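You operate a simulated robot arm through the tools that you are given. There is no shell and no other tool.

The job below is to be done with a simulated robot arm. You get a single attempt, and the scene is never put back.

JOB
Lock the blue plate into the tripod head.
Fine: set the balance dial to the plate's number; leave pan and tilt alone.

It is judged by the outcome, as a careful person would: the job done as asked, and still so three seconds after it is handed in. It fails if anything else is knocked over, pushed out of place, dropped, spilled or broken.

ROBOT AND FRAMES
A 7-joint arm with a two-finger parallel gripper, fixed in place. Base frame: the origin is at the foot of the arm, x ahead of it, y to its left, z up; the work surface is at about z = 0. Lengths are in m, angles in rad, forces in N, time in s.
With the tool pointing down near the work surface it reaches from about 0.26 to 0.68 m from the base axis. Its first joint turns from -2.897 to 2.897 rad. Payload 2.5 kg.
The TCP is the grasp point between the finger pads, 0.03 m short of the fingertips. In the tool frame z runs along the fingers and y along their closing line. Largest opening 0.094 m; finger width 0.028, thickness 0.01; the body of the gripper, 0.05 by 0.096 m, starts 0.055 m behind the TCP.
Orientation is that of the tool frame in the base frame, as a unit quaternion [x, y, z, w]. With the fingers straight down and closing along the base's y, the tool's x points along the base's -x, its y along +y and its z along -z.

CONTROLS
- The arm moves only by the tool nudge_tool. Its argument "commands" is a list of rows, each an object of numbers (a shift or turn left out is 0, a gripper value left out holds the last): "rx", "ry", "rz": the turn, a rotation vector about the base's x, y, z in degrees; "tx", "ty", "tz": the shift along the base's x, y, z in m; "gripper": the opening in per cent of the stroke, from 0 (shut) to 100 (fully open). In form: [{"rx": .., "ry": .., "rz": .., "tx": .., "ty": .., "tz": .., "gripper": ..}, ...]. A call has 1 to 20 rows; each row is the pose to reach, as a shift and turn from the pose commanded when the call began. A row lasts 0.2 s, in which the tool goes at most 0.05 m and 0.15 rad; a call with a longer step from one row to the next is refused whole, and so is a gripper value outside its range. A pose out of reach is approached as far as the arm can. The call stops where the force on the tool passes 40 N (or 10 N more than at its start, if that is more) or the arm is blocked; 0.2 s more then pass. Each finger travels about 0.072 m/s and halts on what it meets, pressing with about 36 N; the grip force reading is that of the motor and also rises with nothing between the fingers. The clock runs only during rows and for 0.2 s after the last one: add rows that repeat a pose to give the fingers time. The reply holds the time, the measured pose of the TCP, the force on the tool along the base axes, the opening and the grip force, in the units named above and with some noise, with the torque about the TCP (base axes, N m) and any sound that the robot's microphone picked up.
- Cameras (640 x 400 px; columns grow to the right, rows downward): "scene" is fixed at [0.0534, -0.6521, 0.7739]; the picture's right is [0.94, -0.35, 0.00], its down [-0.32, -0.86, -0.39] and it looks along [0.14, 0.37, -0.92] (base axes); focal length 295 px, centre (320, 200). "wrist" rides on the gripper at [0.076, 0.014, -0.102] in the tool frame; the picture's right is [-0.18, 0.98, 0.00], its down [-0.75, -0.14, -0.64] and it looks along [-0.63, -0.12, 0.77] (tool axes); focal length 243 px, centre (320, 200). There is no depth. A picture from a camera that has moved, and an enlarged one, comes with that camera's place and axes in the base frame and with its lens.
- get_image(camera): a new picture of that camera. It takes no simulated time.
- close_up(camera, box): a new picture of the part [left, top, right, bottom] of that camera's present view, enlarged. It takes no simulated time.
- finish_job(): hands the job in; it is judged then, once.

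Places have to be worked out from the pictures, the camera data and where the tool is seen. Open the gripper and draw the arm clear of the work before you hand the job in, unless the task says otherwise.

The tools are called after "Call:" as name(argument=value, ...) on one line, values as JSON. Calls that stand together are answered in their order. nudge_tool: Moves the arm, as the interface text tells. Its arguments: {"type":"object","properties":{"commands":{"type":"array","items":{"type":"object","properties":{"rx":{"type":"number"},"ry":{"type":"number"},"rz":{"type":"number"},"tx":{"type":"number"},"ty":{"type":"number"},"tz":{"type":"number"},"gripper":{"type":"number"}}}}},"required":["commands"]} The other tools are called the same way: get_image (camera) takes a picture; close_up (camera, box) takes an enlarged picture of a part of a camera's view; finish_job () hands the job in.

At the start:

```text
time: 0.0
tool_pos: [0.3721, -0.3595, 0.3457]
tcp_rot: [0.0, 1.0, -0.001, -0.001]
wrist_force: [-0.3, -0.6, -0.8]
ft_torque: [0.0, 0.03, -0.04]
width: 0.094
grip_force: 0.1
```

scene: 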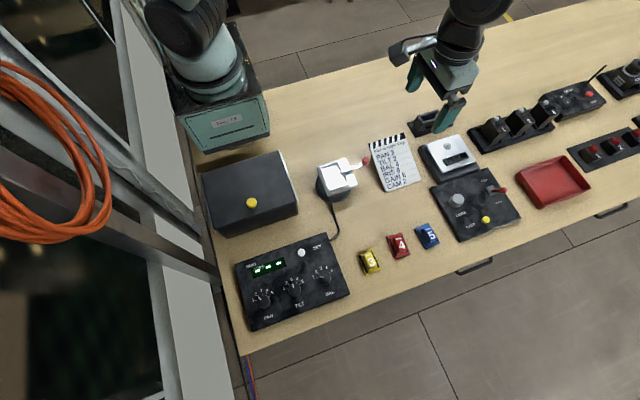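
wrist: 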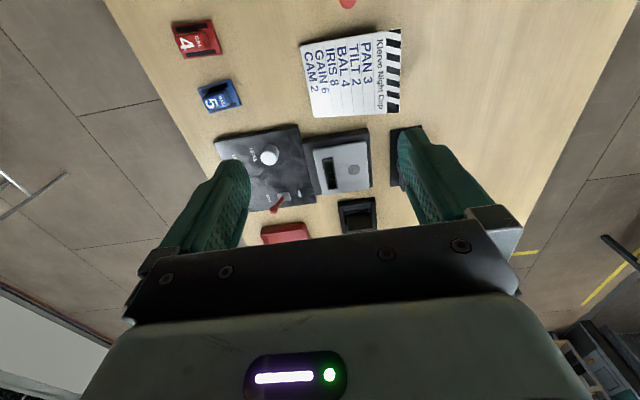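

I'll start by looking closely at the tripod head, plates and balance panel in the scene.

Call:
close_up(camera="scene", box=[220, 220, 380, 340])

Call:
close_up(camera="scene", box=[290, 130, 410, 220])

Call:
close_up(camera="scene", box=[340, 210, 460, 290])

Call:
close_up(camera="scene", box=[400, 100, 640, 250])

```text
3.33 times, centred on (300, 280) of scene
camera zoom: at [0.0534, -0.6521, 0.7739], right [0.94, -0.35, 0.0], down [-0.32, -0.86, -0.39], along [0.14, 0.37, -0.92], focal length 984 px, centre (387, -67)
```

zoom: 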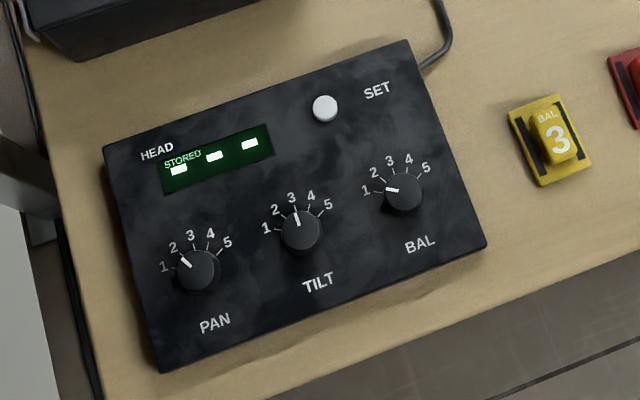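

```text
4.44 times, centred on (350, 175) of scene
camera zoom: at [0.0534, -0.6521, 0.7739], right [0.94, -0.35, 0.0], down [-0.32, -0.86, -0.39], along [0.14, 0.37, -0.92], focal length 1312 px, centre (187, 311)
```

zoom: 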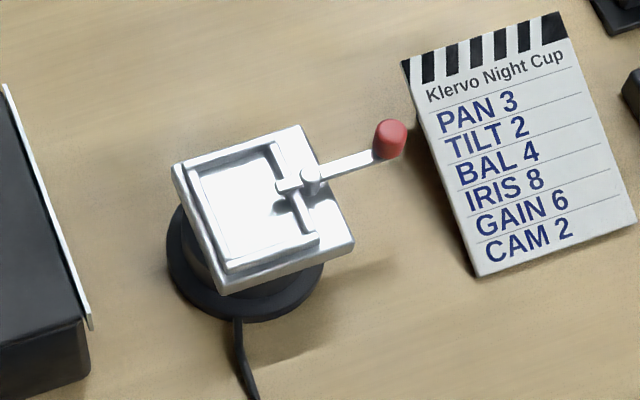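

```text
5.00 times, centred on (400, 250) of scene
camera zoom: at [0.0534, -0.6521, 0.7739], right [0.94, -0.35, 0.0], down [-0.32, -0.86, -0.39], along [0.14, 0.37, -0.92], focal length 1476 px, centre (-80, -50)
```

zoom: 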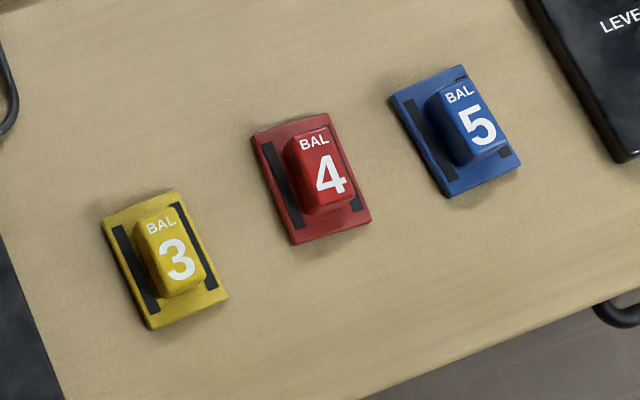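

```text
2.67 times, centred on (520, 175) of scene
camera zoom: at [0.0534, -0.6521, 0.7739], right [0.94, -0.35, 0.0], down [-0.32, -0.86, -0.39], along [0.14, 0.37, -0.92], focal length 787 px, centre (-213, 267)
```

zoom: 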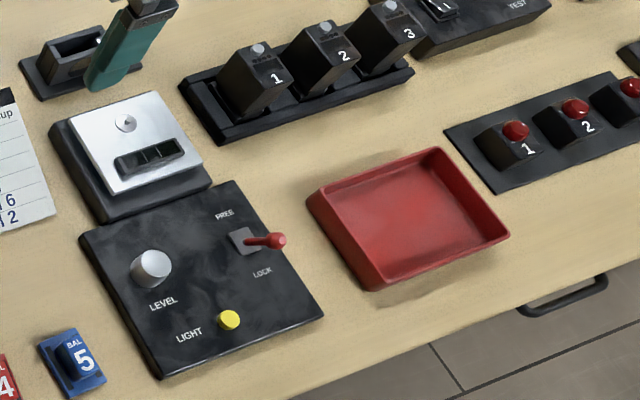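

The blue plate carries number 5 (the slate's BAL 4 isn't the plate's number). I judge the blue plate to be near (0.40,-0.54), the head near (0.22,-0.33) and the BAL dial near (0.105,-0.55). I'll move the arm high to look at the head through the wrist camera.

Call:
nudge_tool(commands=[{"tx": -0.04}, {"tx": -0.08}, {"tx": -0.12}, {"tx": -0.15}, {"tx": -0.15}])

Call:
get_image(camera="wrist")

Call:
get_image(camera="scene")

```text
time: 1.2
tool_pos: [0.2227, -0.3613, 0.3435]
tcp_rot: [0.0, 1.0, 0.0, 0.001]
wrist_force: [0.1, -0.8, -0.3]
ft_torque: [0.01, 0.01, 0.02]
width: 0.0938
grip_force: 0.0
```

```text
taken
camera wrist: at [0.1451, -0.3455, 0.4464], right [0.18, 0.98, 0.0], down [0.75, -0.14, 0.64], along [0.63, -0.12, -0.77], focal length 243 px, centre (320, 200)
```

wrist: 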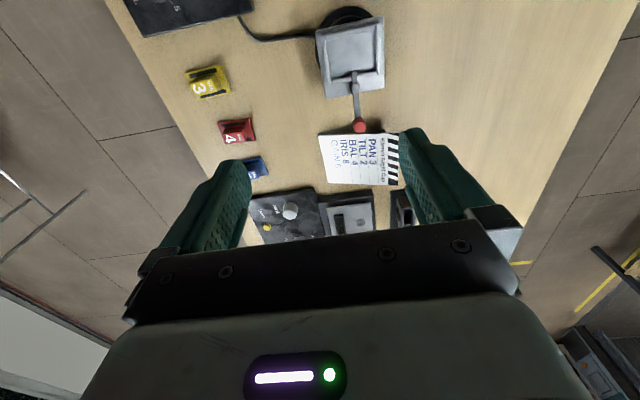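

```text
taken
```

scene: 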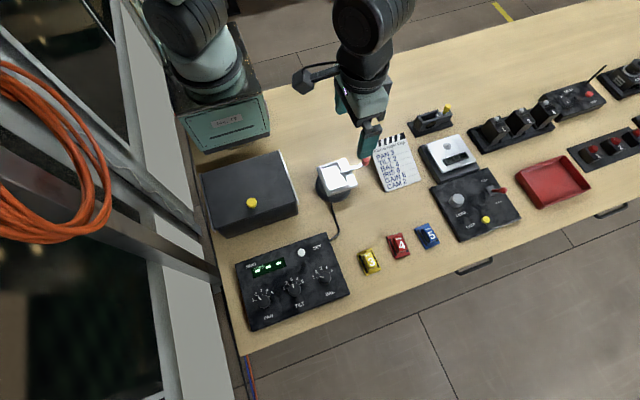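

The head is visible in the upper middle of the wrist picture; I'll enlarge it and the plates.

Call:
close_up(camera="wrist", box=[280, 0, 420, 140])

Call:
close_up(camera="wrist", box=[170, 50, 290, 190])

Call:
close_up(camera="scene", box=[305, 150, 375, 205])

```text
2.86 times, centred on (350, 70) of wrist
camera zoom: at [0.1451, -0.3455, 0.4464], right [0.18, 0.98, 0.0], down [0.75, -0.14, 0.64], along [0.63, -0.12, -0.77], focal length 693 px, centre (234, 571)
```

zoom: 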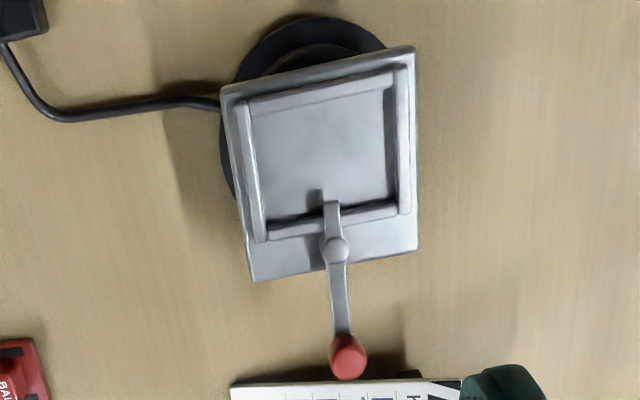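

```text
2.86 times, centred on (230, 120) of wrist
camera zoom: at [0.1451, -0.3455, 0.4464], right [0.18, 0.98, 0.0], down [0.75, -0.14, 0.64], along [0.63, -0.12, -0.77], focal length 693 px, centre (577, 429)
```

zoom: 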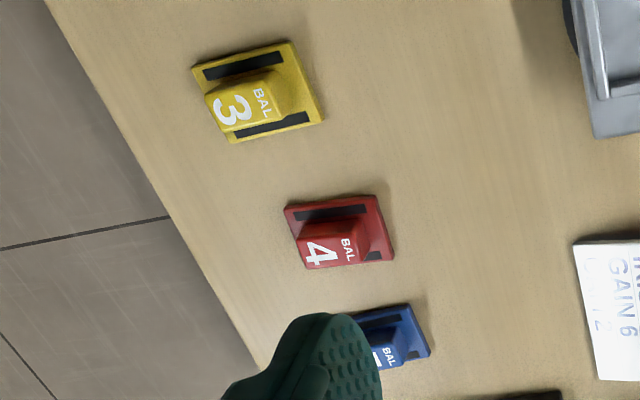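

```text
7.27 times, centred on (340, 178) of scene
camera zoom: at [0.0534, -0.6521, 0.7739], right [0.94, -0.35, 0.0], down [-0.32, -0.86, -0.39], along [0.14, 0.37, -0.92], focal length 2148 px, centre (174, 364)
```

zoom: 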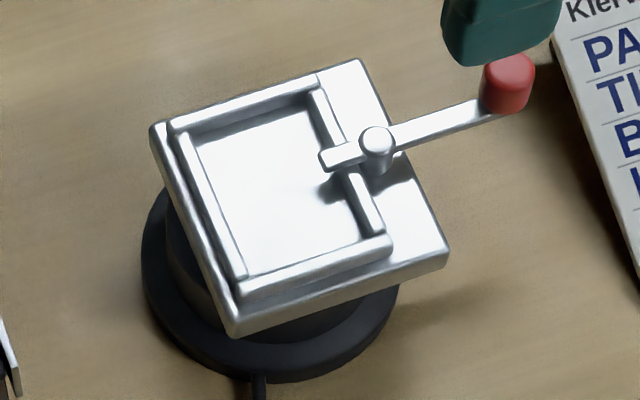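

The head shows a recess about 0.048 × 0.06 with a lever whose nose currently overhangs it. The lever will have to be swung aside before the plate can go in and swung back afterwards to lock it. Next I'll go nearer to the plates to measure the blue one.

Call:
nudge_tool(commands=[{"tx": 0.017, "ty": -0.027, "tz": -0.015}, {"tx": 0.034, "ty": -0.054, "tz": -0.03}, {"tx": 0.051, "ty": -0.081, "tz": -0.045}, {"tx": 0.068, "ty": -0.108, "tz": -0.06}, {"tx": 0.085, "ty": -0.135, "tz": -0.075}, {"tx": 0.1, "ty": -0.16, "tz": -0.09}, {"tx": 0.1, "ty": -0.16, "tz": -0.09}])

Call:
get_image(camera="wrist")

Call:
get_image(camera="scene")

```text
time: 2.8
tool_pos: [0.324, -0.5215, 0.2529]
tcp_rot: [0.0, 1.0, -0.001, 0.0]
wrist_force: [0.2, 0.7, -0.4]
ft_torque: [-0.01, 0.02, 0.01]
width: 0.094
grip_force: 0.1
```

```text
taken
camera wrist: at [0.2458, -0.5061, 0.3565], right [0.18, 0.98, 0.0], down [0.75, -0.14, 0.64], along [0.63, -0.12, -0.77], focal length 243 px, centre (320, 200)
```

wrist: 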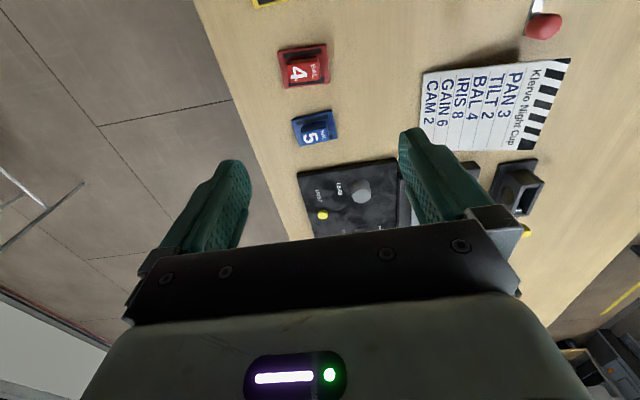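

```text
taken
```

scene: 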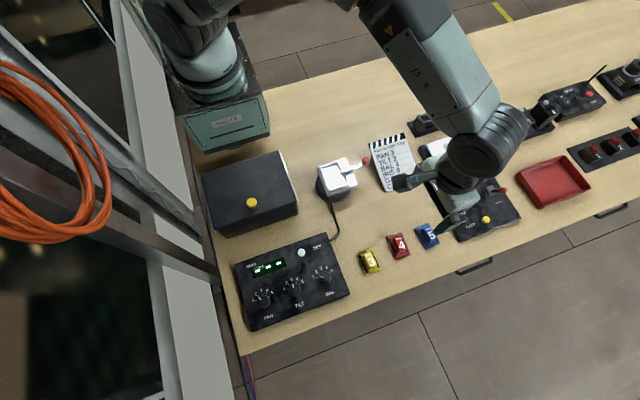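

Call:
close_up(camera="wrist", box=[260, 30, 380, 150])

Call:
close_up(camera="scene", box=[405, 170, 485, 255])

```text
3.33 times, centred on (320, 90) of wrist
camera zoom: at [0.2458, -0.5061, 0.3565], right [0.18, 0.98, 0.0], down [0.75, -0.14, 0.64], along [0.63, -0.12, -0.77], focal length 809 px, centre (320, 567)
```

zoom: 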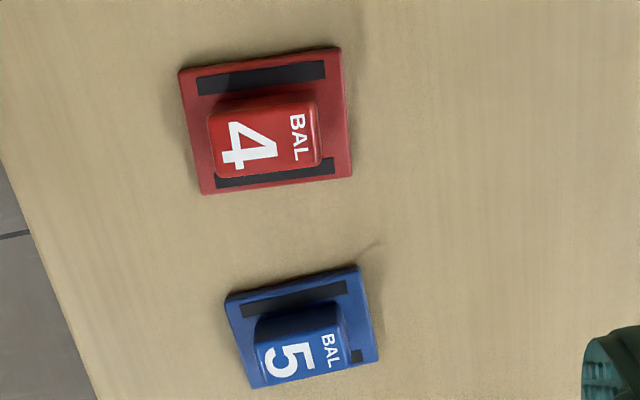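

```text
4.71 times, centred on (445, 212) of scene
camera zoom: at [0.0534, -0.6521, 0.7739], right [0.94, -0.35, 0.0], down [-0.32, -0.86, -0.39], along [0.14, 0.37, -0.92], focal length 1390 px, centre (-268, 141)
```

zoom: 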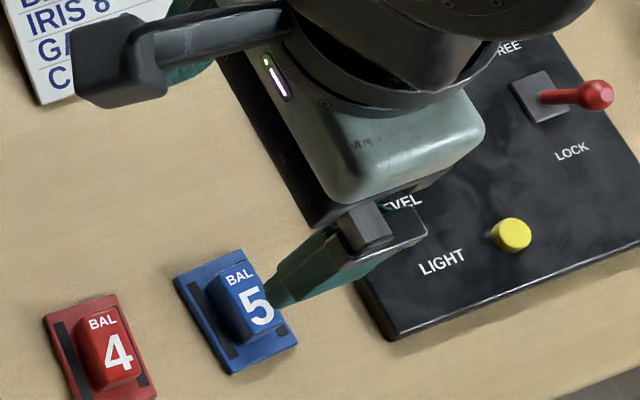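

The wrist view puts the blue plate's centre near (0.394,-0.541), turned about +3°. The head looks square to the base axes, with its recess centre near (0.215,-0.313) and the lever running along +x to the red knob. I'll look at the lever from closer in before touching it.

Call:
nudge_tool(commands=[{"tx": -0.012, "ty": 0.035, "tz": 0}, {"tx": -0.024, "ty": 0.07, "tz": -0.005}, {"tx": -0.036, "ty": 0.105, "tz": -0.02}, {"tx": -0.048, "ty": 0.14, "tz": -0.035}, {"tx": -0.06, "ty": 0.17, "tz": -0.05}, {"tx": -0.072, "ty": 0.2, "tz": -0.055}, {"tx": -0.072, "ty": 0.2, "tz": -0.055}])

Call:
get_image(camera="wrist")

Call:
close_up(camera="wrist", box=[240, 20, 400, 180])

Call:
close_up(camera="scene", box=[300, 130, 400, 210])

```text
time: 4.4
tool_pos: [0.2486, -0.3196, 0.1979]
tcp_rot: [0.0, 1.0, -0.001, 0.001]
wrist_force: [0.0, 0.6, 0.1]
ft_torque: [0.04, -0.02, 0.0]
width: 0.094
grip_force: 0.1
```

```text
taken
camera wrist: at [0.172, -0.3053, 0.3016], right [0.18, 0.98, 0.0], down [0.75, -0.14, 0.64], along [0.63, -0.12, -0.77], focal length 243 px, centre (320, 200)
```

wrist: 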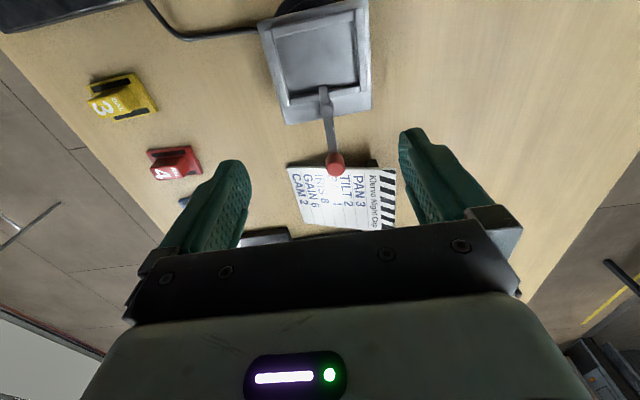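

```text
2.50 times, centred on (320, 100) of wrist
camera zoom: at [0.172, -0.3053, 0.3016], right [0.18, 0.98, 0.0], down [0.75, -0.14, 0.64], along [0.63, -0.12, -0.77], focal length 606 px, centre (320, 450)
```

zoom: 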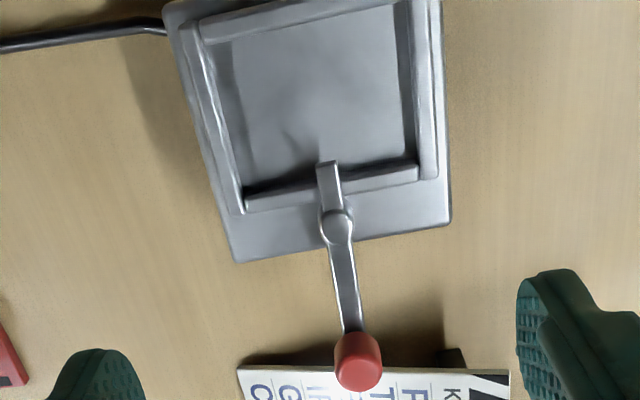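

```text
5.00 times, centred on (350, 170) of scene
camera zoom: at [0.0534, -0.6521, 0.7739], right [0.94, -0.35, 0.0], down [-0.32, -0.86, -0.39], along [0.14, 0.37, -0.92], focal length 1476 px, centre (170, 350)
```

zoom: 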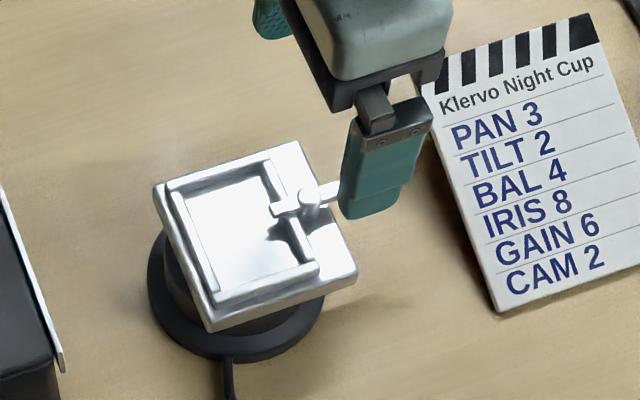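

I'll zoom in on the visible finger in the scene view to calibrate that camera against the known tool position.

Call:
close_up(camera="scene", box=[350, 130, 400, 180])

Call:
close_up(camera="wrist", box=[280, 70, 400, 180])

```text
8.00 times, centred on (375, 155) of scene
camera zoom: at [0.0534, -0.6521, 0.7739], right [0.94, -0.35, 0.0], down [-0.32, -0.86, -0.39], along [0.14, 0.37, -0.92], focal length 2362 px, centre (-120, 560)
```

zoom: 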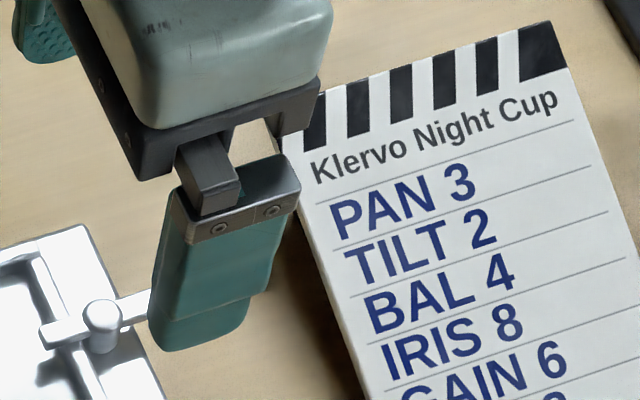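

```text
3.64 times, centred on (340, 125) of wrist
camera zoom: at [0.172, -0.3053, 0.3016], right [0.18, 0.98, 0.0], down [0.75, -0.14, 0.64], along [0.63, -0.12, -0.77], focal length 882 px, centre (247, 473)
```

zoom: 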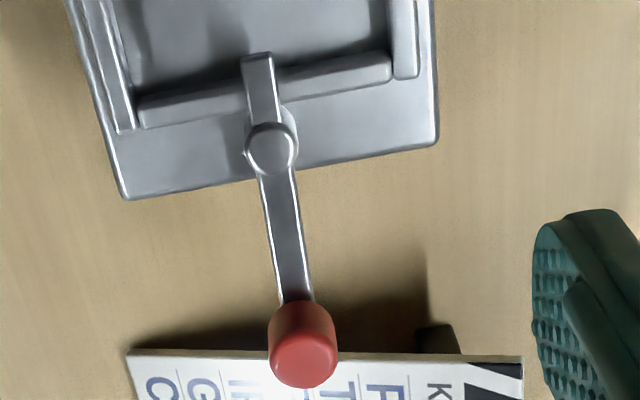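

With the finger as reference the two cameras agree. The pivot is near (0.254,-0.313) and the knob top near (0.301,-0.313,0.083), about 0.02 in diameter. I'll close the fingers and come down on the -y side of the knob with the tips above arm level.

Call:
nudge_tool(commands=[{"tx": 0.024, "ty": -0.016, "gripper": 0}, {"tx": 0.048, "ty": -0.031, "gripper": 0}, {"tx": 0.048, "ty": -0.031, "gripper": 0}, {"tx": 0.048, "ty": -0.031, "tz": -0.03, "gripper": 0}, {"tx": 0.048, "ty": -0.031, "tz": -0.06, "gripper": 0}, {"tx": 0.048, "ty": -0.031, "tz": -0.085, "gripper": 0}, {"tx": 0.048, "ty": -0.031, "tz": -0.101, "gripper": 0}, {"tx": 0.048, "ty": -0.031, "tz": -0.101, "gripper": 0}])

Call:
get_image(camera="wrist")

Call:
close_up(camera="scene", box=[310, 130, 410, 210])

```text
time: 6.2
tool_pos: [0.2981, -0.3496, 0.0974]
tcp_rot: [0.0, 1.0, 0.0, 0.001]
wrist_force: [-0.7, -0.6, 0.3]
ft_torque: [0.03, -0.02, -0.03]
width: 0.0001
grip_force: 33.0
```

```text
taken
camera wrist: at [0.2214, -0.3354, 0.2005], right [0.18, 0.98, 0.0], down [0.75, -0.14, 0.64], along [0.63, -0.12, -0.77], focal length 243 px, centre (320, 200)
```

wrist: 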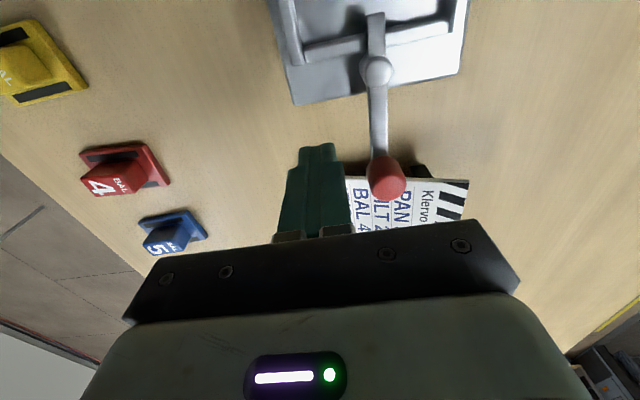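

```text
5.00 times, centred on (360, 170) of scene
camera zoom: at [0.0534, -0.6521, 0.7739], right [0.94, -0.35, 0.0], down [-0.32, -0.86, -0.39], along [0.14, 0.37, -0.92], focal length 1476 px, centre (120, 350)
```

zoom: 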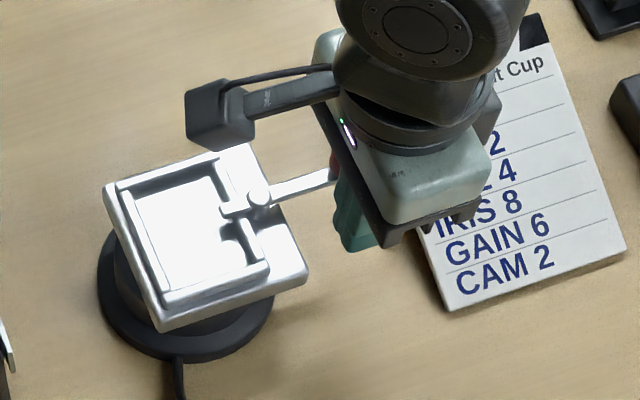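

The finger is beside the knob, which sits slightly further out than I estimated (about x=0.305). I'll shift a little in +x and push the knob gently towards +y, watching the force.

Call:
nudge_tool(commands=[{"tx": 0.006}, {"tx": 0.006, "ty": 0.008}, {"tx": 0.006, "ty": 0.014}, {"tx": 0.006, "ty": 0.019}, {"tx": 0.006, "ty": 0.023}, {"tx": 0.006, "ty": 0.026}])

Call:
get_image(camera="wrist")

```text
time: 7.3
tool_pos: [0.3045, -0.3376, 0.0989]
tcp_rot: [0.005, 1.0, -0.009, 0.005]
wrist_force: [-1.2, -8.8, -2.0]
ft_torque: [-0.03, 0.0, 0.01]
width: 0.0
grip_force: 32.8
stopped in row 5: the force on the tool passed its limit at 45 N (the readings are from after the stop); the commanded pose is now the measured one
```

```text
taken
camera wrist: at [0.2263, -0.3201, 0.2013], right [0.19, 0.98, -0.01], down [0.75, -0.14, 0.65], along [0.64, -0.14, -0.76], focal length 243 px, centre (320, 200)
```

wrist: 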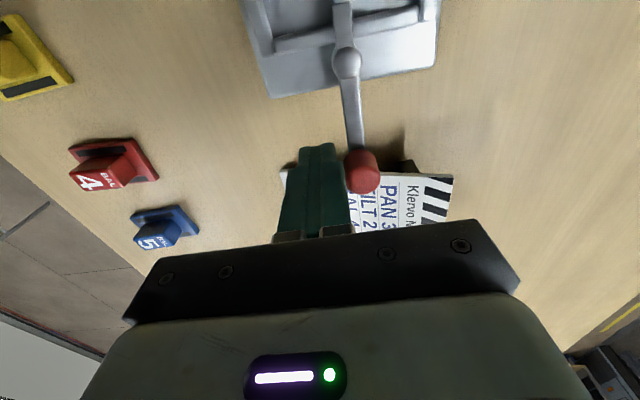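

The knob doesn't give towards +y (45 N, no motion), so that is its stop. I'll back off, square the tool up, hop over the knob and push it from the other side.

Call:
nudge_tool(commands=[{"ty": -0.01, "rx": 1.0, "ry": 0.5, "rz": 0.5}, {"ty": -0.01, "rx": 1.0, "ry": 0.5, "rz": 0.5}])

Call:
close_up(camera="scene", box=[310, 130, 410, 210])

```text
time: 7.9
tool_pos: [0.306, -0.345, 0.0977]
tcp_rot: [-0.002, 1.0, 0.002, -0.001]
wrist_force: [0.3, -0.2, 0.5]
ft_torque: [0.04, -0.02, 0.0]
width: 0.0
grip_force: 32.7
```

```text
5.00 times, centred on (360, 170) of scene
camera zoom: at [0.0534, -0.6521, 0.7739], right [0.94, -0.35, 0.0], down [-0.32, -0.86, -0.39], along [0.14, 0.37, -0.92], focal length 1476 px, centre (120, 350)
```

zoom: 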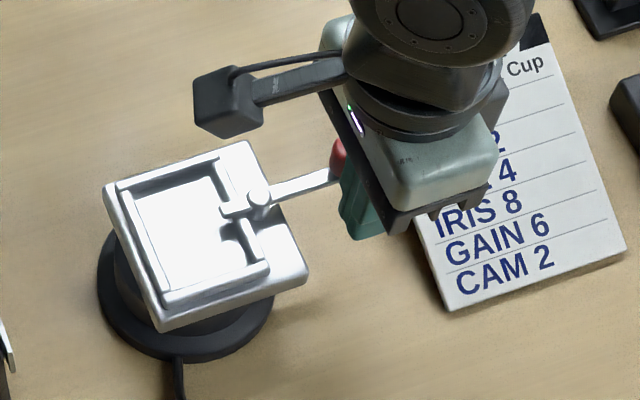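

The head and lever haven't shifted. I'm hopping over to the +y side of the knob.

Call:
nudge_tool(commands=[{"tz": 0.045}, {"ty": 0.033, "tz": 0.045}, {"ty": 0.066, "tz": 0.045}, {"ty": 0.066, "tz": 0.02}, {"ty": 0.066, "tz": 0}, {"ty": 0.066, "tz": 0}])

Call:
get_image(camera="wrist")

```text
time: 9.3
tool_pos: [0.3047, -0.2804, 0.0963]
tcp_rot: [-0.001, 1.0, 0.001, -0.001]
wrist_force: [-0.7, 0.9, 0.6]
ft_torque: [0.01, -0.01, -0.03]
width: 0.0001
grip_force: 32.5
```

```text
taken
camera wrist: at [0.2274, -0.2664, 0.2004], right [0.18, 0.98, 0.0], down [0.76, -0.14, 0.64], along [0.63, -0.11, -0.77], focal length 243 px, centre (320, 200)
```

wrist: 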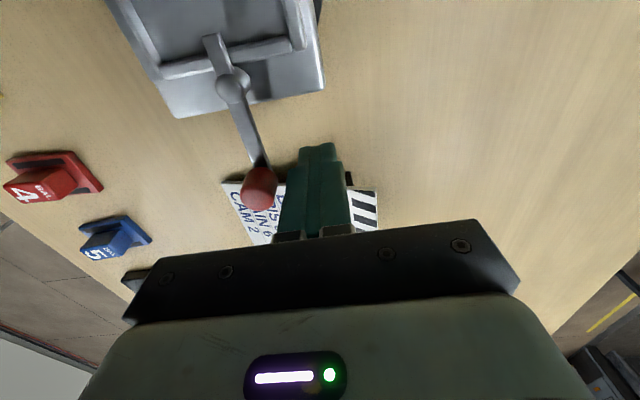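

The finger is now on the +y side of the knob; I push it gently towards -y.

Call:
nudge_tool(commands=[{"ty": -0.008}, {"ty": -0.014}, {"ty": -0.019}, {"ty": -0.024}, {"ty": -0.029}, {"ty": -0.034}])

Call:
get_image(camera="wrist")

```text
time: 10.7
tool_pos: [0.3048, -0.3132, 0.0986]
tcp_rot: [-0.002, 1.0, 0.002, -0.001]
wrist_force: [0.2, 0.5, -0.2]
ft_torque: [-0.02, 0.01, 0.01]
width: 0.0001
grip_force: 33.6
```

```text
taken
camera wrist: at [0.2279, -0.2988, 0.2016], right [0.18, 0.98, 0.0], down [0.76, -0.14, 0.64], along [0.63, -0.11, -0.77], focal length 243 px, centre (320, 200)
```

wrist: 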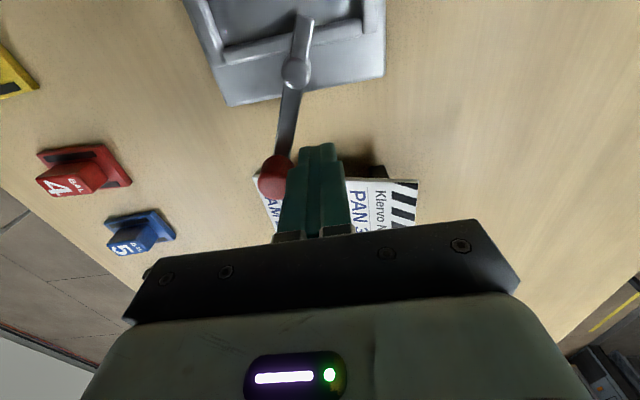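

The lever swings freely this way (about 24° so far). I'll follow the arc round to about 85–90°.

Call:
nudge_tool(commands=[{"tx": 0.004, "ty": -0.006}, {"tx": 0.005, "ty": -0.012}, {"tx": 0.005, "ty": -0.018}, {"tx": 0.001, "ty": -0.023}, {"tx": -0.003, "ty": -0.028}, {"tx": -0.009, "ty": -0.032}, {"tx": -0.014, "ty": -0.0355}, {"tx": -0.018, "ty": -0.038}, {"tx": -0.022, "ty": -0.04}])

Call:
get_image(camera="wrist")

Call:
close_up(camera="scene", box=[300, 130, 400, 210])

```text
time: 12.8
tool_pos: [0.2895, -0.3498, 0.0971]
tcp_rot: [-0.007, 1.0, 0.002, 0.005]
wrist_force: [7.8, 2.9, -2.2]
ft_torque: [0.04, -0.07, 0.09]
width: 0.0
grip_force: 33.1
stopped in row 9: the force on the tool passed its limit at 42 N (the readings are from after the stop); the commanded pose is now the measured one
```

```text
taken
camera wrist: at [0.2115, -0.3368, 0.2016], right [0.17, 0.99, 0.01], down [0.75, -0.13, 0.65], along [0.64, -0.1, -0.76], focal length 243 px, centre (320, 200)
```

wrist: 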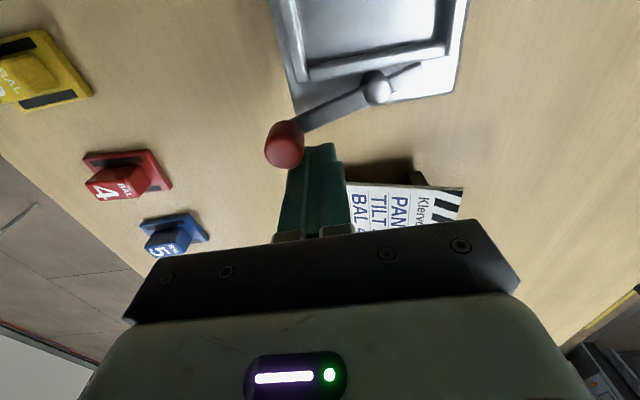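

```text
5.00 times, centred on (350, 170) of scene
camera zoom: at [0.0534, -0.6521, 0.7739], right [0.94, -0.35, 0.0], down [-0.32, -0.86, -0.39], along [0.14, 0.37, -0.92], focal length 1476 px, centre (170, 350)
```

zoom: 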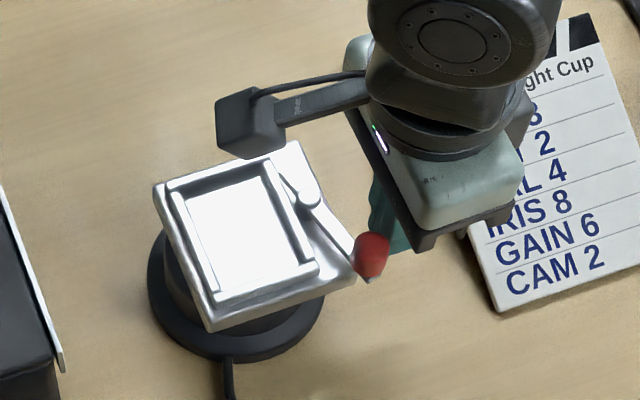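

The lever has reached its open stop at about 75–80°, and its nose is clear of the recess in the scene view. I'll ease off, rise, open the fingers, and go on to above the blue plate.

Call:
nudge_tool(commands=[{"tx": 0.008, "ty": 0.004, "rx": -0.2, "ry": 0.5, "rz": -0.8}, {"tx": 0.01, "ty": 0.004, "tz": 0.03, "rx": -0.2, "ry": 0.5, "rz": -0.8}, {"tx": 0.01, "ty": 0.004, "tz": 0.07, "rx": -0.2, "ry": 0.5, "rz": -0.8}, {"tx": 0.01, "ty": 0.004, "tz": 0.1, "rx": -0.2, "ry": 0.5, "rz": -0.8}, {"tx": 0.01, "ty": 0.004, "tz": 0.1, "rx": -0.2, "ry": 0.5, "rz": -0.8}])

Call:
close_up(camera="scene", box=[300, 140, 380, 210])

Call:
get_image(camera="wrist")

```text
time: 14.0
tool_pos: [0.2975, -0.3468, 0.1982]
tcp_rot: [0.001, 1.0, 0.001, -0.001]
wrist_force: [-0.4, -0.1, 0.1]
ft_torque: [0.0, -0.01, -0.05]
width: 0.0
grip_force: 32.7
```

```text
5.71 times, centred on (340, 175) of scene
camera zoom: at [0.0534, -0.6521, 0.7739], right [0.94, -0.35, 0.0], down [-0.32, -0.86, -0.39], along [0.14, 0.37, -0.92], focal length 1687 px, centre (206, 343)
```

zoom: 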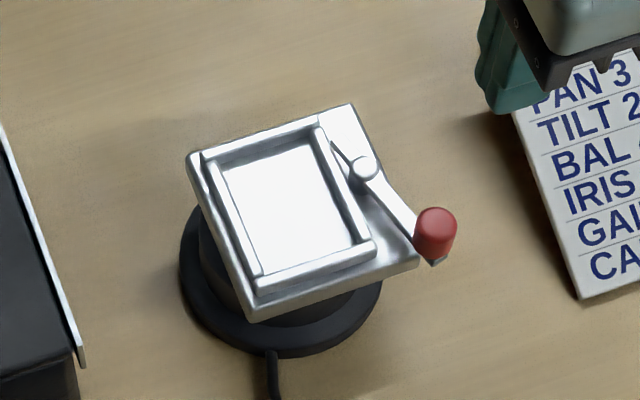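

```text
taken
camera wrist: at [0.2203, -0.3319, 0.3019], right [0.19, 0.98, 0.0], down [0.75, -0.14, 0.64], along [0.63, -0.12, -0.77], focal length 243 px, centre (320, 200)
```

wrist: 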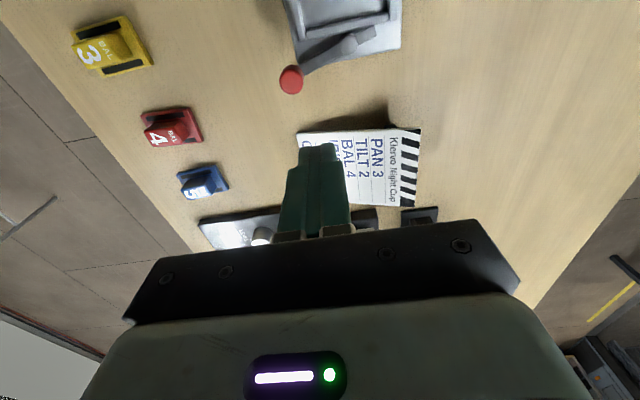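

The lever stays open with the recess clear. I'm moving over the blue plate with the fingers opening and yaw turned about 2.8° to match it, stopping at z≈0.12 to check alignment.

Call:
nudge_tool(commands=[{"tx": 0.016, "ty": -0.032, "rz": 0.5, "gripper": 80}, {"tx": 0.032, "ty": -0.065, "tz": 0, "rz": 1, "gripper": 80}, {"tx": 0.048, "ty": -0.098, "tz": -0.01, "rz": 1.5, "gripper": 80}, {"tx": 0.064, "ty": -0.13, "tz": -0.03, "rz": 2, "gripper": 80}, {"tx": 0.08, "ty": -0.163, "tz": -0.055, "rz": 2.5, "gripper": 80}, {"tx": 0.097, "ty": -0.195, "tz": -0.079, "rz": 2.8, "gripper": 80}, {"tx": 0.097, "ty": -0.195, "tz": -0.079, "rz": 2.8, "gripper": 80}])

Call:
get_image(camera="wrist")

Call:
close_up(camera="scene", box=[390, 190, 490, 270])

```text
time: 15.6
tool_pos: [0.3937, -0.5389, 0.1204]
tcp_rot: [-0.023, 1.0, 0.002, 0.0]
wrist_force: [0.0, -0.6, 0.0]
ft_torque: [0.03, -0.02, -0.01]
width: 0.0753
grip_force: 0.1
```

```text
taken
camera wrist: at [0.3163, -0.5282, 0.2244], right [0.14, 0.99, 0.0], down [0.76, -0.11, 0.64], along [0.63, -0.09, -0.77], focal length 243 px, centre (320, 200)
```

wrist: 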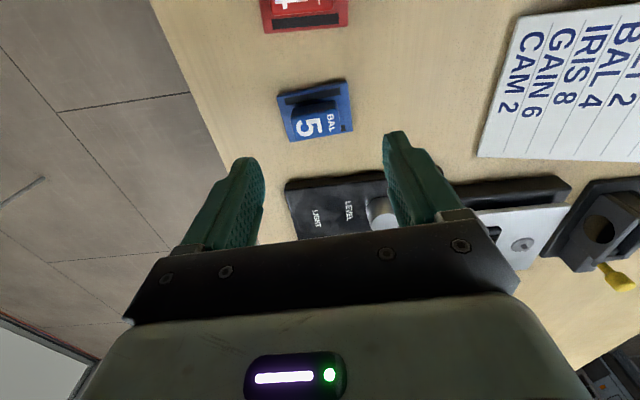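

```text
5.00 times, centred on (440, 230) of scene
camera zoom: at [0.0534, -0.6521, 0.7739], right [0.94, -0.35, 0.0], down [-0.32, -0.86, -0.39], along [0.14, 0.37, -0.92], focal length 1476 px, centre (-280, 50)
```

zoom: 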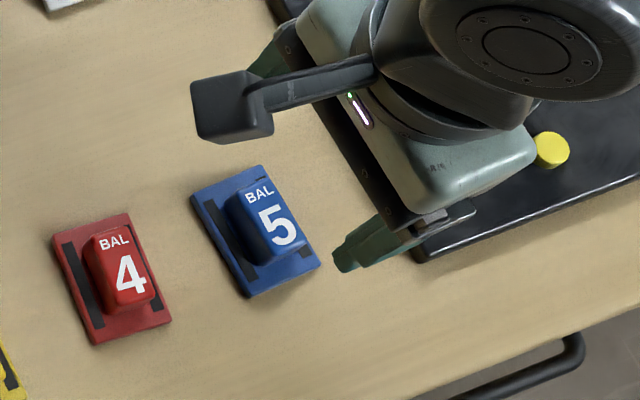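

Call:
close_up(camera="wrist", box=[240, 60, 400, 180])

```text
3.33 times, centred on (320, 120) of wrist
camera zoom: at [0.3163, -0.5282, 0.2244], right [0.14, 0.99, 0.0], down [0.76, -0.11, 0.64], along [0.63, -0.09, -0.77], focal length 809 px, centre (320, 467)
```

zoom: 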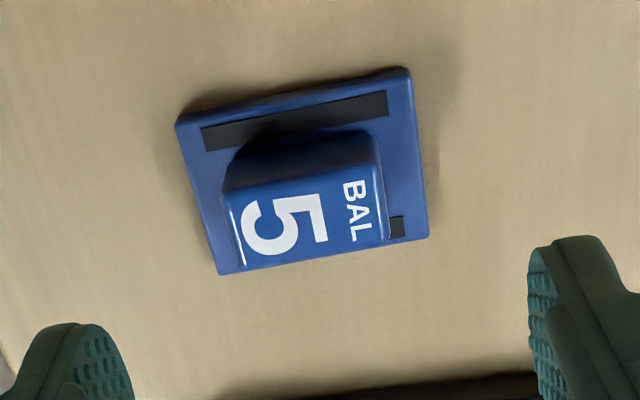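

The plate's centre and handle come out at about (0.396,-0.542), with yaw about 3°. I'll shift by 3 mm in x and y and descend in steps so the tips straddle the handle.

Call:
nudge_tool(commands=[{"tx": 0.003, "ty": -0.003, "tz": -0.02}, {"tx": 0.003, "ty": -0.003, "tz": -0.04}, {"tx": 0.003, "ty": -0.003, "tz": -0.06}, {"tx": 0.003, "ty": -0.003, "tz": -0.072}, {"tx": 0.003, "ty": -0.003, "tz": -0.077}, {"tx": 0.003, "ty": -0.003, "tz": -0.077}])

Call:
get_image(camera="wrist")

Call:
close_up(camera="scene", box=[390, 190, 490, 270])

```text
time: 17.0
tool_pos: [0.3985, -0.5454, 0.044]
tcp_rot: [-0.024, 1.0, 0.001, -0.001]
wrist_force: [0.3, -0.3, 0.3]
ft_torque: [0.06, 0.03, -0.01]
width: 0.0754
grip_force: 0.0
```

```text
taken
camera wrist: at [0.3215, -0.5336, 0.1473], right [0.14, 0.99, 0.0], down [0.76, -0.11, 0.64], along [0.63, -0.09, -0.77], focal length 243 px, centre (320, 200)
```

wrist: 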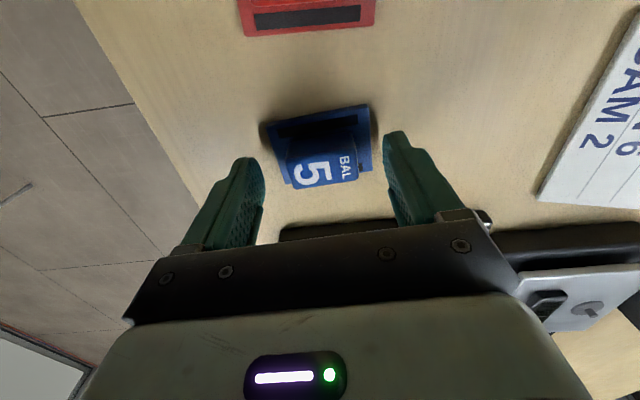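

```text
5.00 times, centred on (440, 230) of scene
camera zoom: at [0.0534, -0.6521, 0.7739], right [0.94, -0.35, 0.0], down [-0.32, -0.86, -0.39], along [0.14, 0.37, -0.92], focal length 1476 px, centre (-280, 50)
```

zoom: 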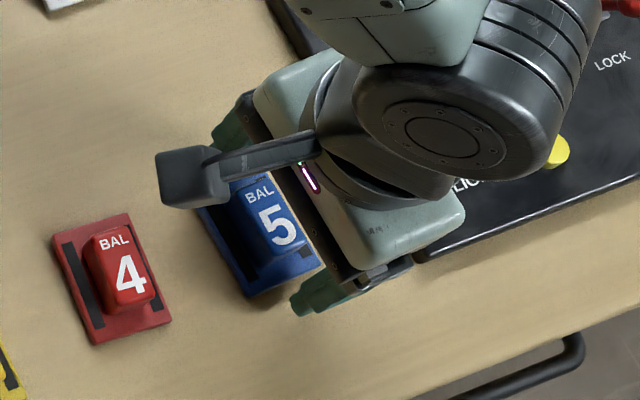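

The handle top sits within about 2 mm of the grasp point. I'll go down a further 2 mm and close on the handle.

Call:
nudge_tool(commands=[{"tz": -0.002}, {"tz": -0.002, "gripper": 60}, {"tz": -0.002, "gripper": 30}, {"tz": -0.002, "gripper": 0}, {"tz": -0.002, "gripper": 0}, {"tz": -0.002, "gripper": 0}, {"tz": -0.002, "gripper": 0}])

Call:
close_up(camera="wrist", box=[220, 80, 420, 230])

```text
time: 18.6
tool_pos: [0.3983, -0.5452, 0.0411]
tcp_rot: [-0.023, 1.0, 0.001, -0.001]
wrist_force: [0.7, 0.1, 0.3]
ft_torque: [-0.03, -0.03, 0.02]
width: 0.0391
grip_force: 36.3
```

```text
2.67 times, centred on (320, 155) of wrist
camera zoom: at [0.3213, -0.5336, 0.145], right [0.14, 0.99, 0.0], down [0.76, -0.11, 0.64], along [0.63, -0.09, -0.77], focal length 647 px, centre (320, 320)
```

zoom: 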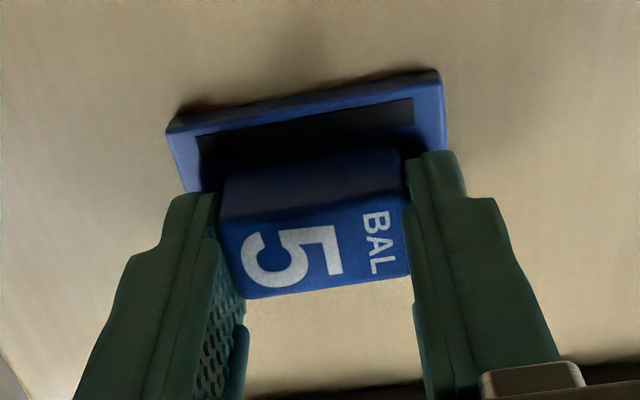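

Gripped: the width holds at 0.039 with 36 N. I'm lifting straight up.

Call:
nudge_tool(commands=[{"tz": 0.01}, {"tz": 0.03}, {"tz": 0.06}, {"tz": 0.09}, {"tz": 0.12}, {"tz": 0.12}])

Call:
get_image(camera="wrist")

Call:
close_up(camera="wrist", box=[220, 80, 420, 230])

Call:
close_up(camera="scene", box=[340, 160, 480, 270])

```text
time: 20.0
tool_pos: [0.3988, -0.5427, 0.1607]
tcp_rot: [-0.024, 1.0, 0.001, -0.001]
wrist_force: [0.1, -0.1, -0.4]
ft_torque: [0.03, 0.02, -0.03]
width: 0.0
grip_force: 32.7
```

```text
taken
camera wrist: at [0.3218, -0.5325, 0.2643], right [0.14, 0.99, 0.0], down [0.76, -0.11, 0.64], along [0.63, -0.09, -0.77], focal length 243 px, centre (320, 200)
```

wrist: 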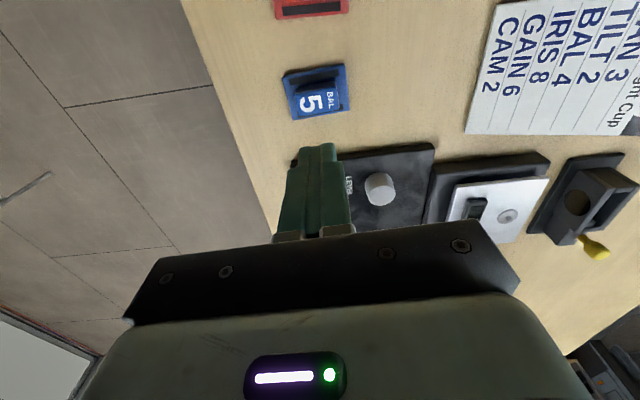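

```text
2.67 times, centred on (320, 155) of wrist
camera zoom: at [0.3218, -0.5325, 0.2643], right [0.14, 0.99, 0.0], down [0.76, -0.11, 0.64], along [0.63, -0.09, -0.77], focal length 647 px, centre (320, 320)
```

zoom: 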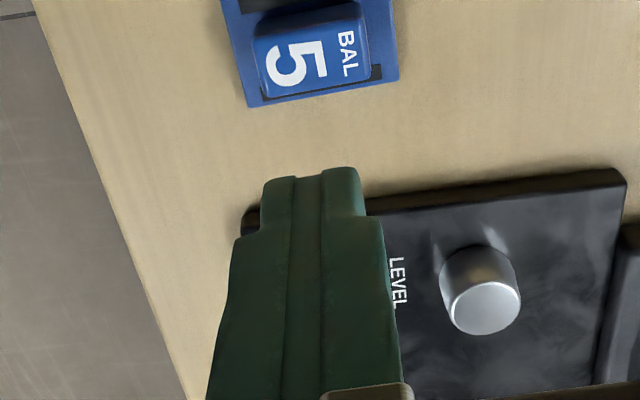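

```text
3.64 times, centred on (410, 215) of scene
camera zoom: at [0.0534, -0.6521, 0.7739], right [0.94, -0.35, 0.0], down [-0.32, -0.86, -0.39], along [0.14, 0.37, -0.92], focal length 1074 px, centre (-7, 146)
```

zoom: 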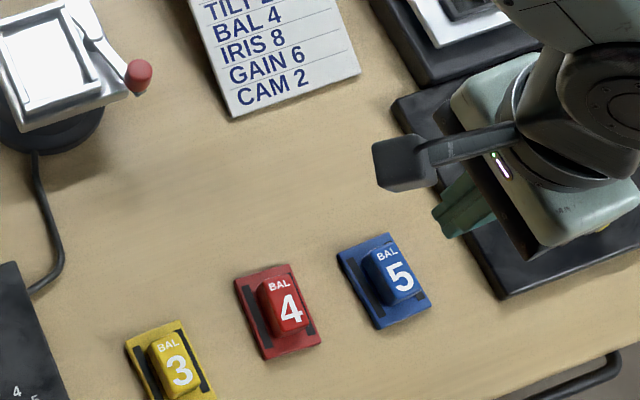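

The fingers shut completely as I rose. The plate slipped out and is back lying at the same spot. I'll study the handle's shape closely before choosing a better grip.

Call:
close_up(camera="scene", box=[410, 215, 446, 251])

Call:
close_up(camera="wrist", box=[275, 55, 355, 125])

Call:
close_up(camera="scene", box=[352, 242, 388, 278])

```text
11.11 times, centred on (428, 233) of scene
camera zoom: at [0.0534, -0.6521, 0.7739], right [0.94, -0.35, 0.0], down [-0.32, -0.86, -0.39], along [0.14, 0.37, -0.92], focal length 3281 px, centre (-880, -167)
```

zoom: 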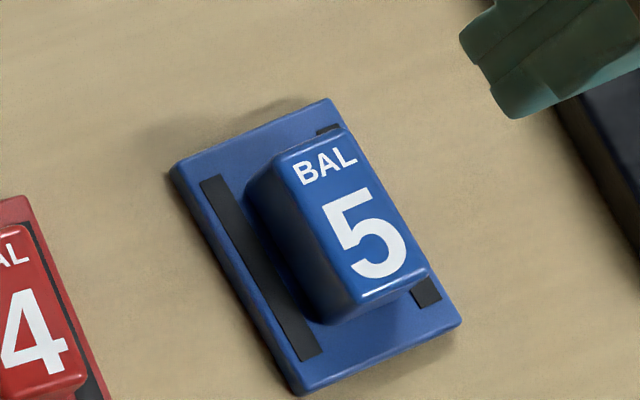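

```text
5.71 times, centred on (315, 90) of wrist
camera zoom: at [0.3218, -0.5325, 0.2643], right [0.14, 0.99, 0.0], down [0.76, -0.11, 0.64], along [0.63, -0.09, -0.77], focal length 1386 px, centre (349, 829)
```

zoom: 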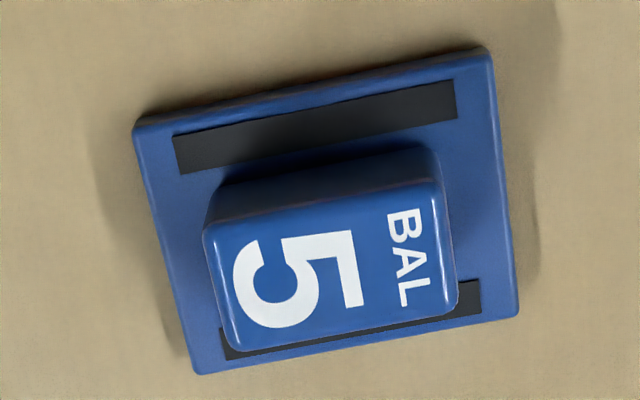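

```text
11.11 times, centred on (370, 260) of scene
camera zoom: at [0.0534, -0.6521, 0.7739], right [0.94, -0.35, 0.0], down [-0.32, -0.86, -0.39], along [0.14, 0.37, -0.92], focal length 3281 px, centre (-236, -467)
```

zoom: 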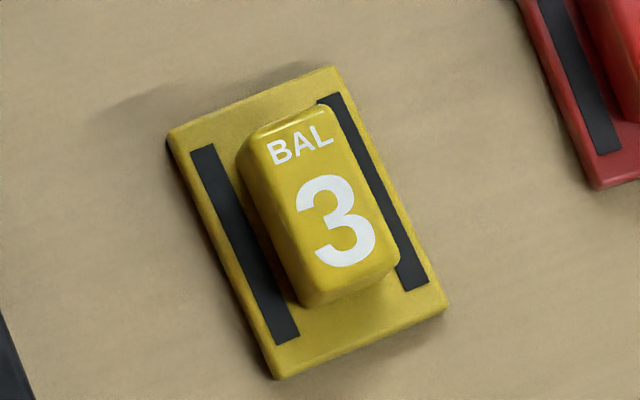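

The handle is a straight block (about 0.039 × 0.024, top at z≈0.031) and the plate lies where it was, centred near (0.395,-0.545). I'll regrip a little deeper and lift slowly while watching the width.

Call:
nudge_tool(commands=[{"tx": -0.002, "ty": -0.002, "rz": 0.5, "gripper": 80}, {"tx": -0.002, "ty": -0.002, "rz": 0.5, "gripper": 80}, {"tx": -0.002, "ty": -0.002, "rz": 0.5, "gripper": 80, "tz": -0.03}, {"tx": -0.002, "ty": -0.002, "rz": 0.5, "gripper": 80, "tz": -0.06}, {"tx": -0.002, "ty": -0.002, "rz": 0.5, "tz": -0.09}, {"tx": -0.002, "ty": -0.002, "rz": 0.5, "tz": -0.11}, {"tx": -0.002, "ty": -0.002, "rz": 0.5, "tz": -0.118}, {"tx": -0.002, "ty": -0.002, "rz": 0.5, "tz": -0.121}, {"tx": -0.002, "ty": -0.002, "rz": 0.5, "tz": -0.123}, {"tx": -0.002, "ty": -0.002, "rz": 0.5, "tz": -0.123}])

Call:
close_up(camera="wrist", box=[220, 80, 420, 230])

```text
time: 22.2
tool_pos: [0.3967, -0.5459, 0.0393]
tcp_rot: [-0.028, 1.0, 0.001, 0.0]
wrist_force: [0.1, 0.8, -0.1]
ft_torque: [0.01, 0.01, -0.01]
width: 0.0751
grip_force: 0.0
```

```text
2.67 times, centred on (320, 155) of wrist
camera zoom: at [0.3191, -0.536, 0.1419], right [0.13, 0.99, 0.0], down [0.76, -0.1, 0.64], along [0.64, -0.08, -0.77], focal length 647 px, centre (320, 320)
```

zoom: 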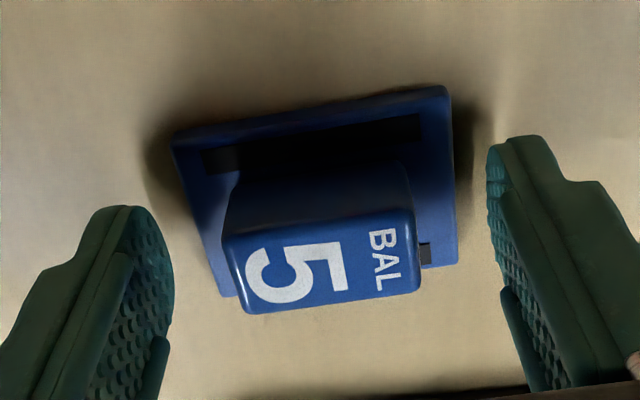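

The fingers straddle the handle with tips just above the base. I'm closing and lifting only 6 mm, slowly.

Call:
nudge_tool(commands=[{"gripper": 50}, {"gripper": 20}, {"gripper": 0}, {"gripper": 0}, {"gripper": 0}, {"gripper": 0}, {"gripper": 0}, {"tz": 0.001}, {"tz": 0.002}, {"tz": 0.003}, {"tz": 0.004}, {"tz": 0.005}, {"tz": 0.006}])

Call:
close_up(camera="wrist", box=[220, 80, 420, 230])

```text
time: 25.0
tool_pos: [0.3971, -0.5459, 0.0431]
tcp_rot: [-0.028, 1.0, 0.001, 0.0]
wrist_force: [1.6, -0.3, -1.0]
ft_torque: [-0.03, 0.02, 0.02]
width: 0.0393
grip_force: 35.4
```

```text
2.67 times, centred on (320, 155) of wrist
camera zoom: at [0.3187, -0.5357, 0.1468], right [0.13, 0.99, 0.0], down [0.76, -0.1, 0.64], along [0.64, -0.08, -0.77], focal length 647 px, centre (320, 320)
```

zoom: 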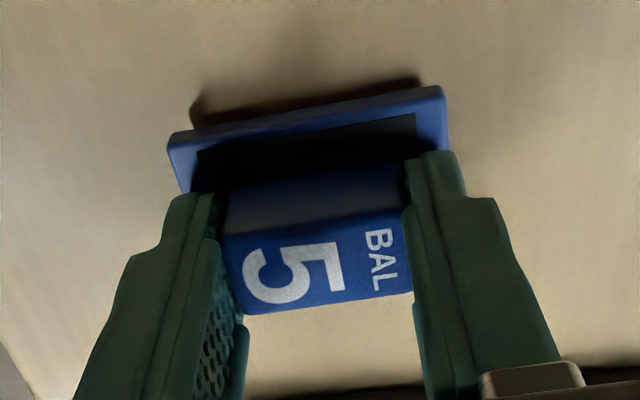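

It's holding this time: the width is still 0.039 and a shadow has opened under the plate. I'm continuing to lift slowly.

Call:
nudge_tool(commands=[{"tz": 0.001}, {"tz": 0.002}, {"tz": 0.003}, {"tz": 0.005}, {"tz": 0.007}, {"tz": 0.009}, {"tz": 0.012}, {"tz": 0.015}, {"tz": 0.018}, {"tz": 0.02}])

Call:
close_up(camera="wrist", box=[220, 80, 420, 230])

Call:
close_up(camera="scene", box=[390, 190, 490, 270])

```text
time: 27.2
tool_pos: [0.3959, -0.5472, 0.0639]
tcp_rot: [-0.028, 1.0, 0.002, -0.001]
wrist_force: [0.1, 0.0, -0.5]
ft_torque: [0.03, 0.01, -0.03]
width: 0.039
grip_force: 36.4
```

```text
2.67 times, centred on (320, 155) of wrist
camera zoom: at [0.3185, -0.5361, 0.1671], right [0.13, 0.99, 0.0], down [0.76, -0.1, 0.64], along [0.64, -0.08, -0.77], focal length 647 px, centre (320, 320)
```

zoom: 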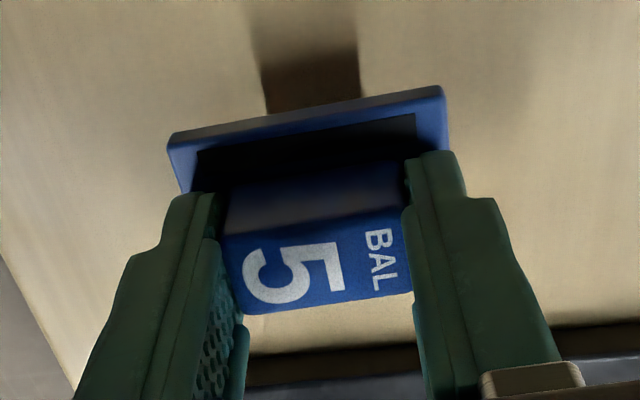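

```text
5.00 times, centred on (440, 230) of scene
camera zoom: at [0.0534, -0.6521, 0.7739], right [0.94, -0.35, 0.0], down [-0.32, -0.86, -0.39], along [0.14, 0.37, -0.92], focal length 1476 px, centre (-280, 50)
```

zoom: 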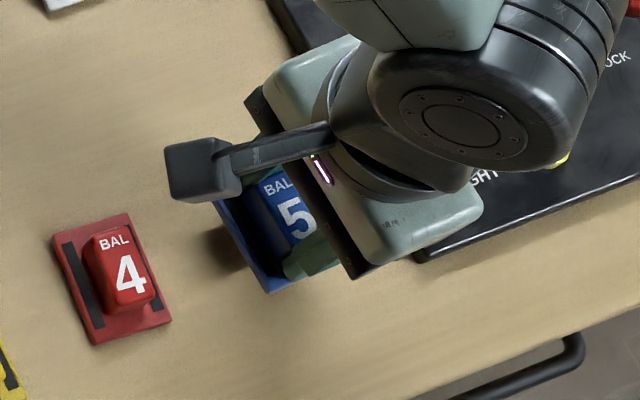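

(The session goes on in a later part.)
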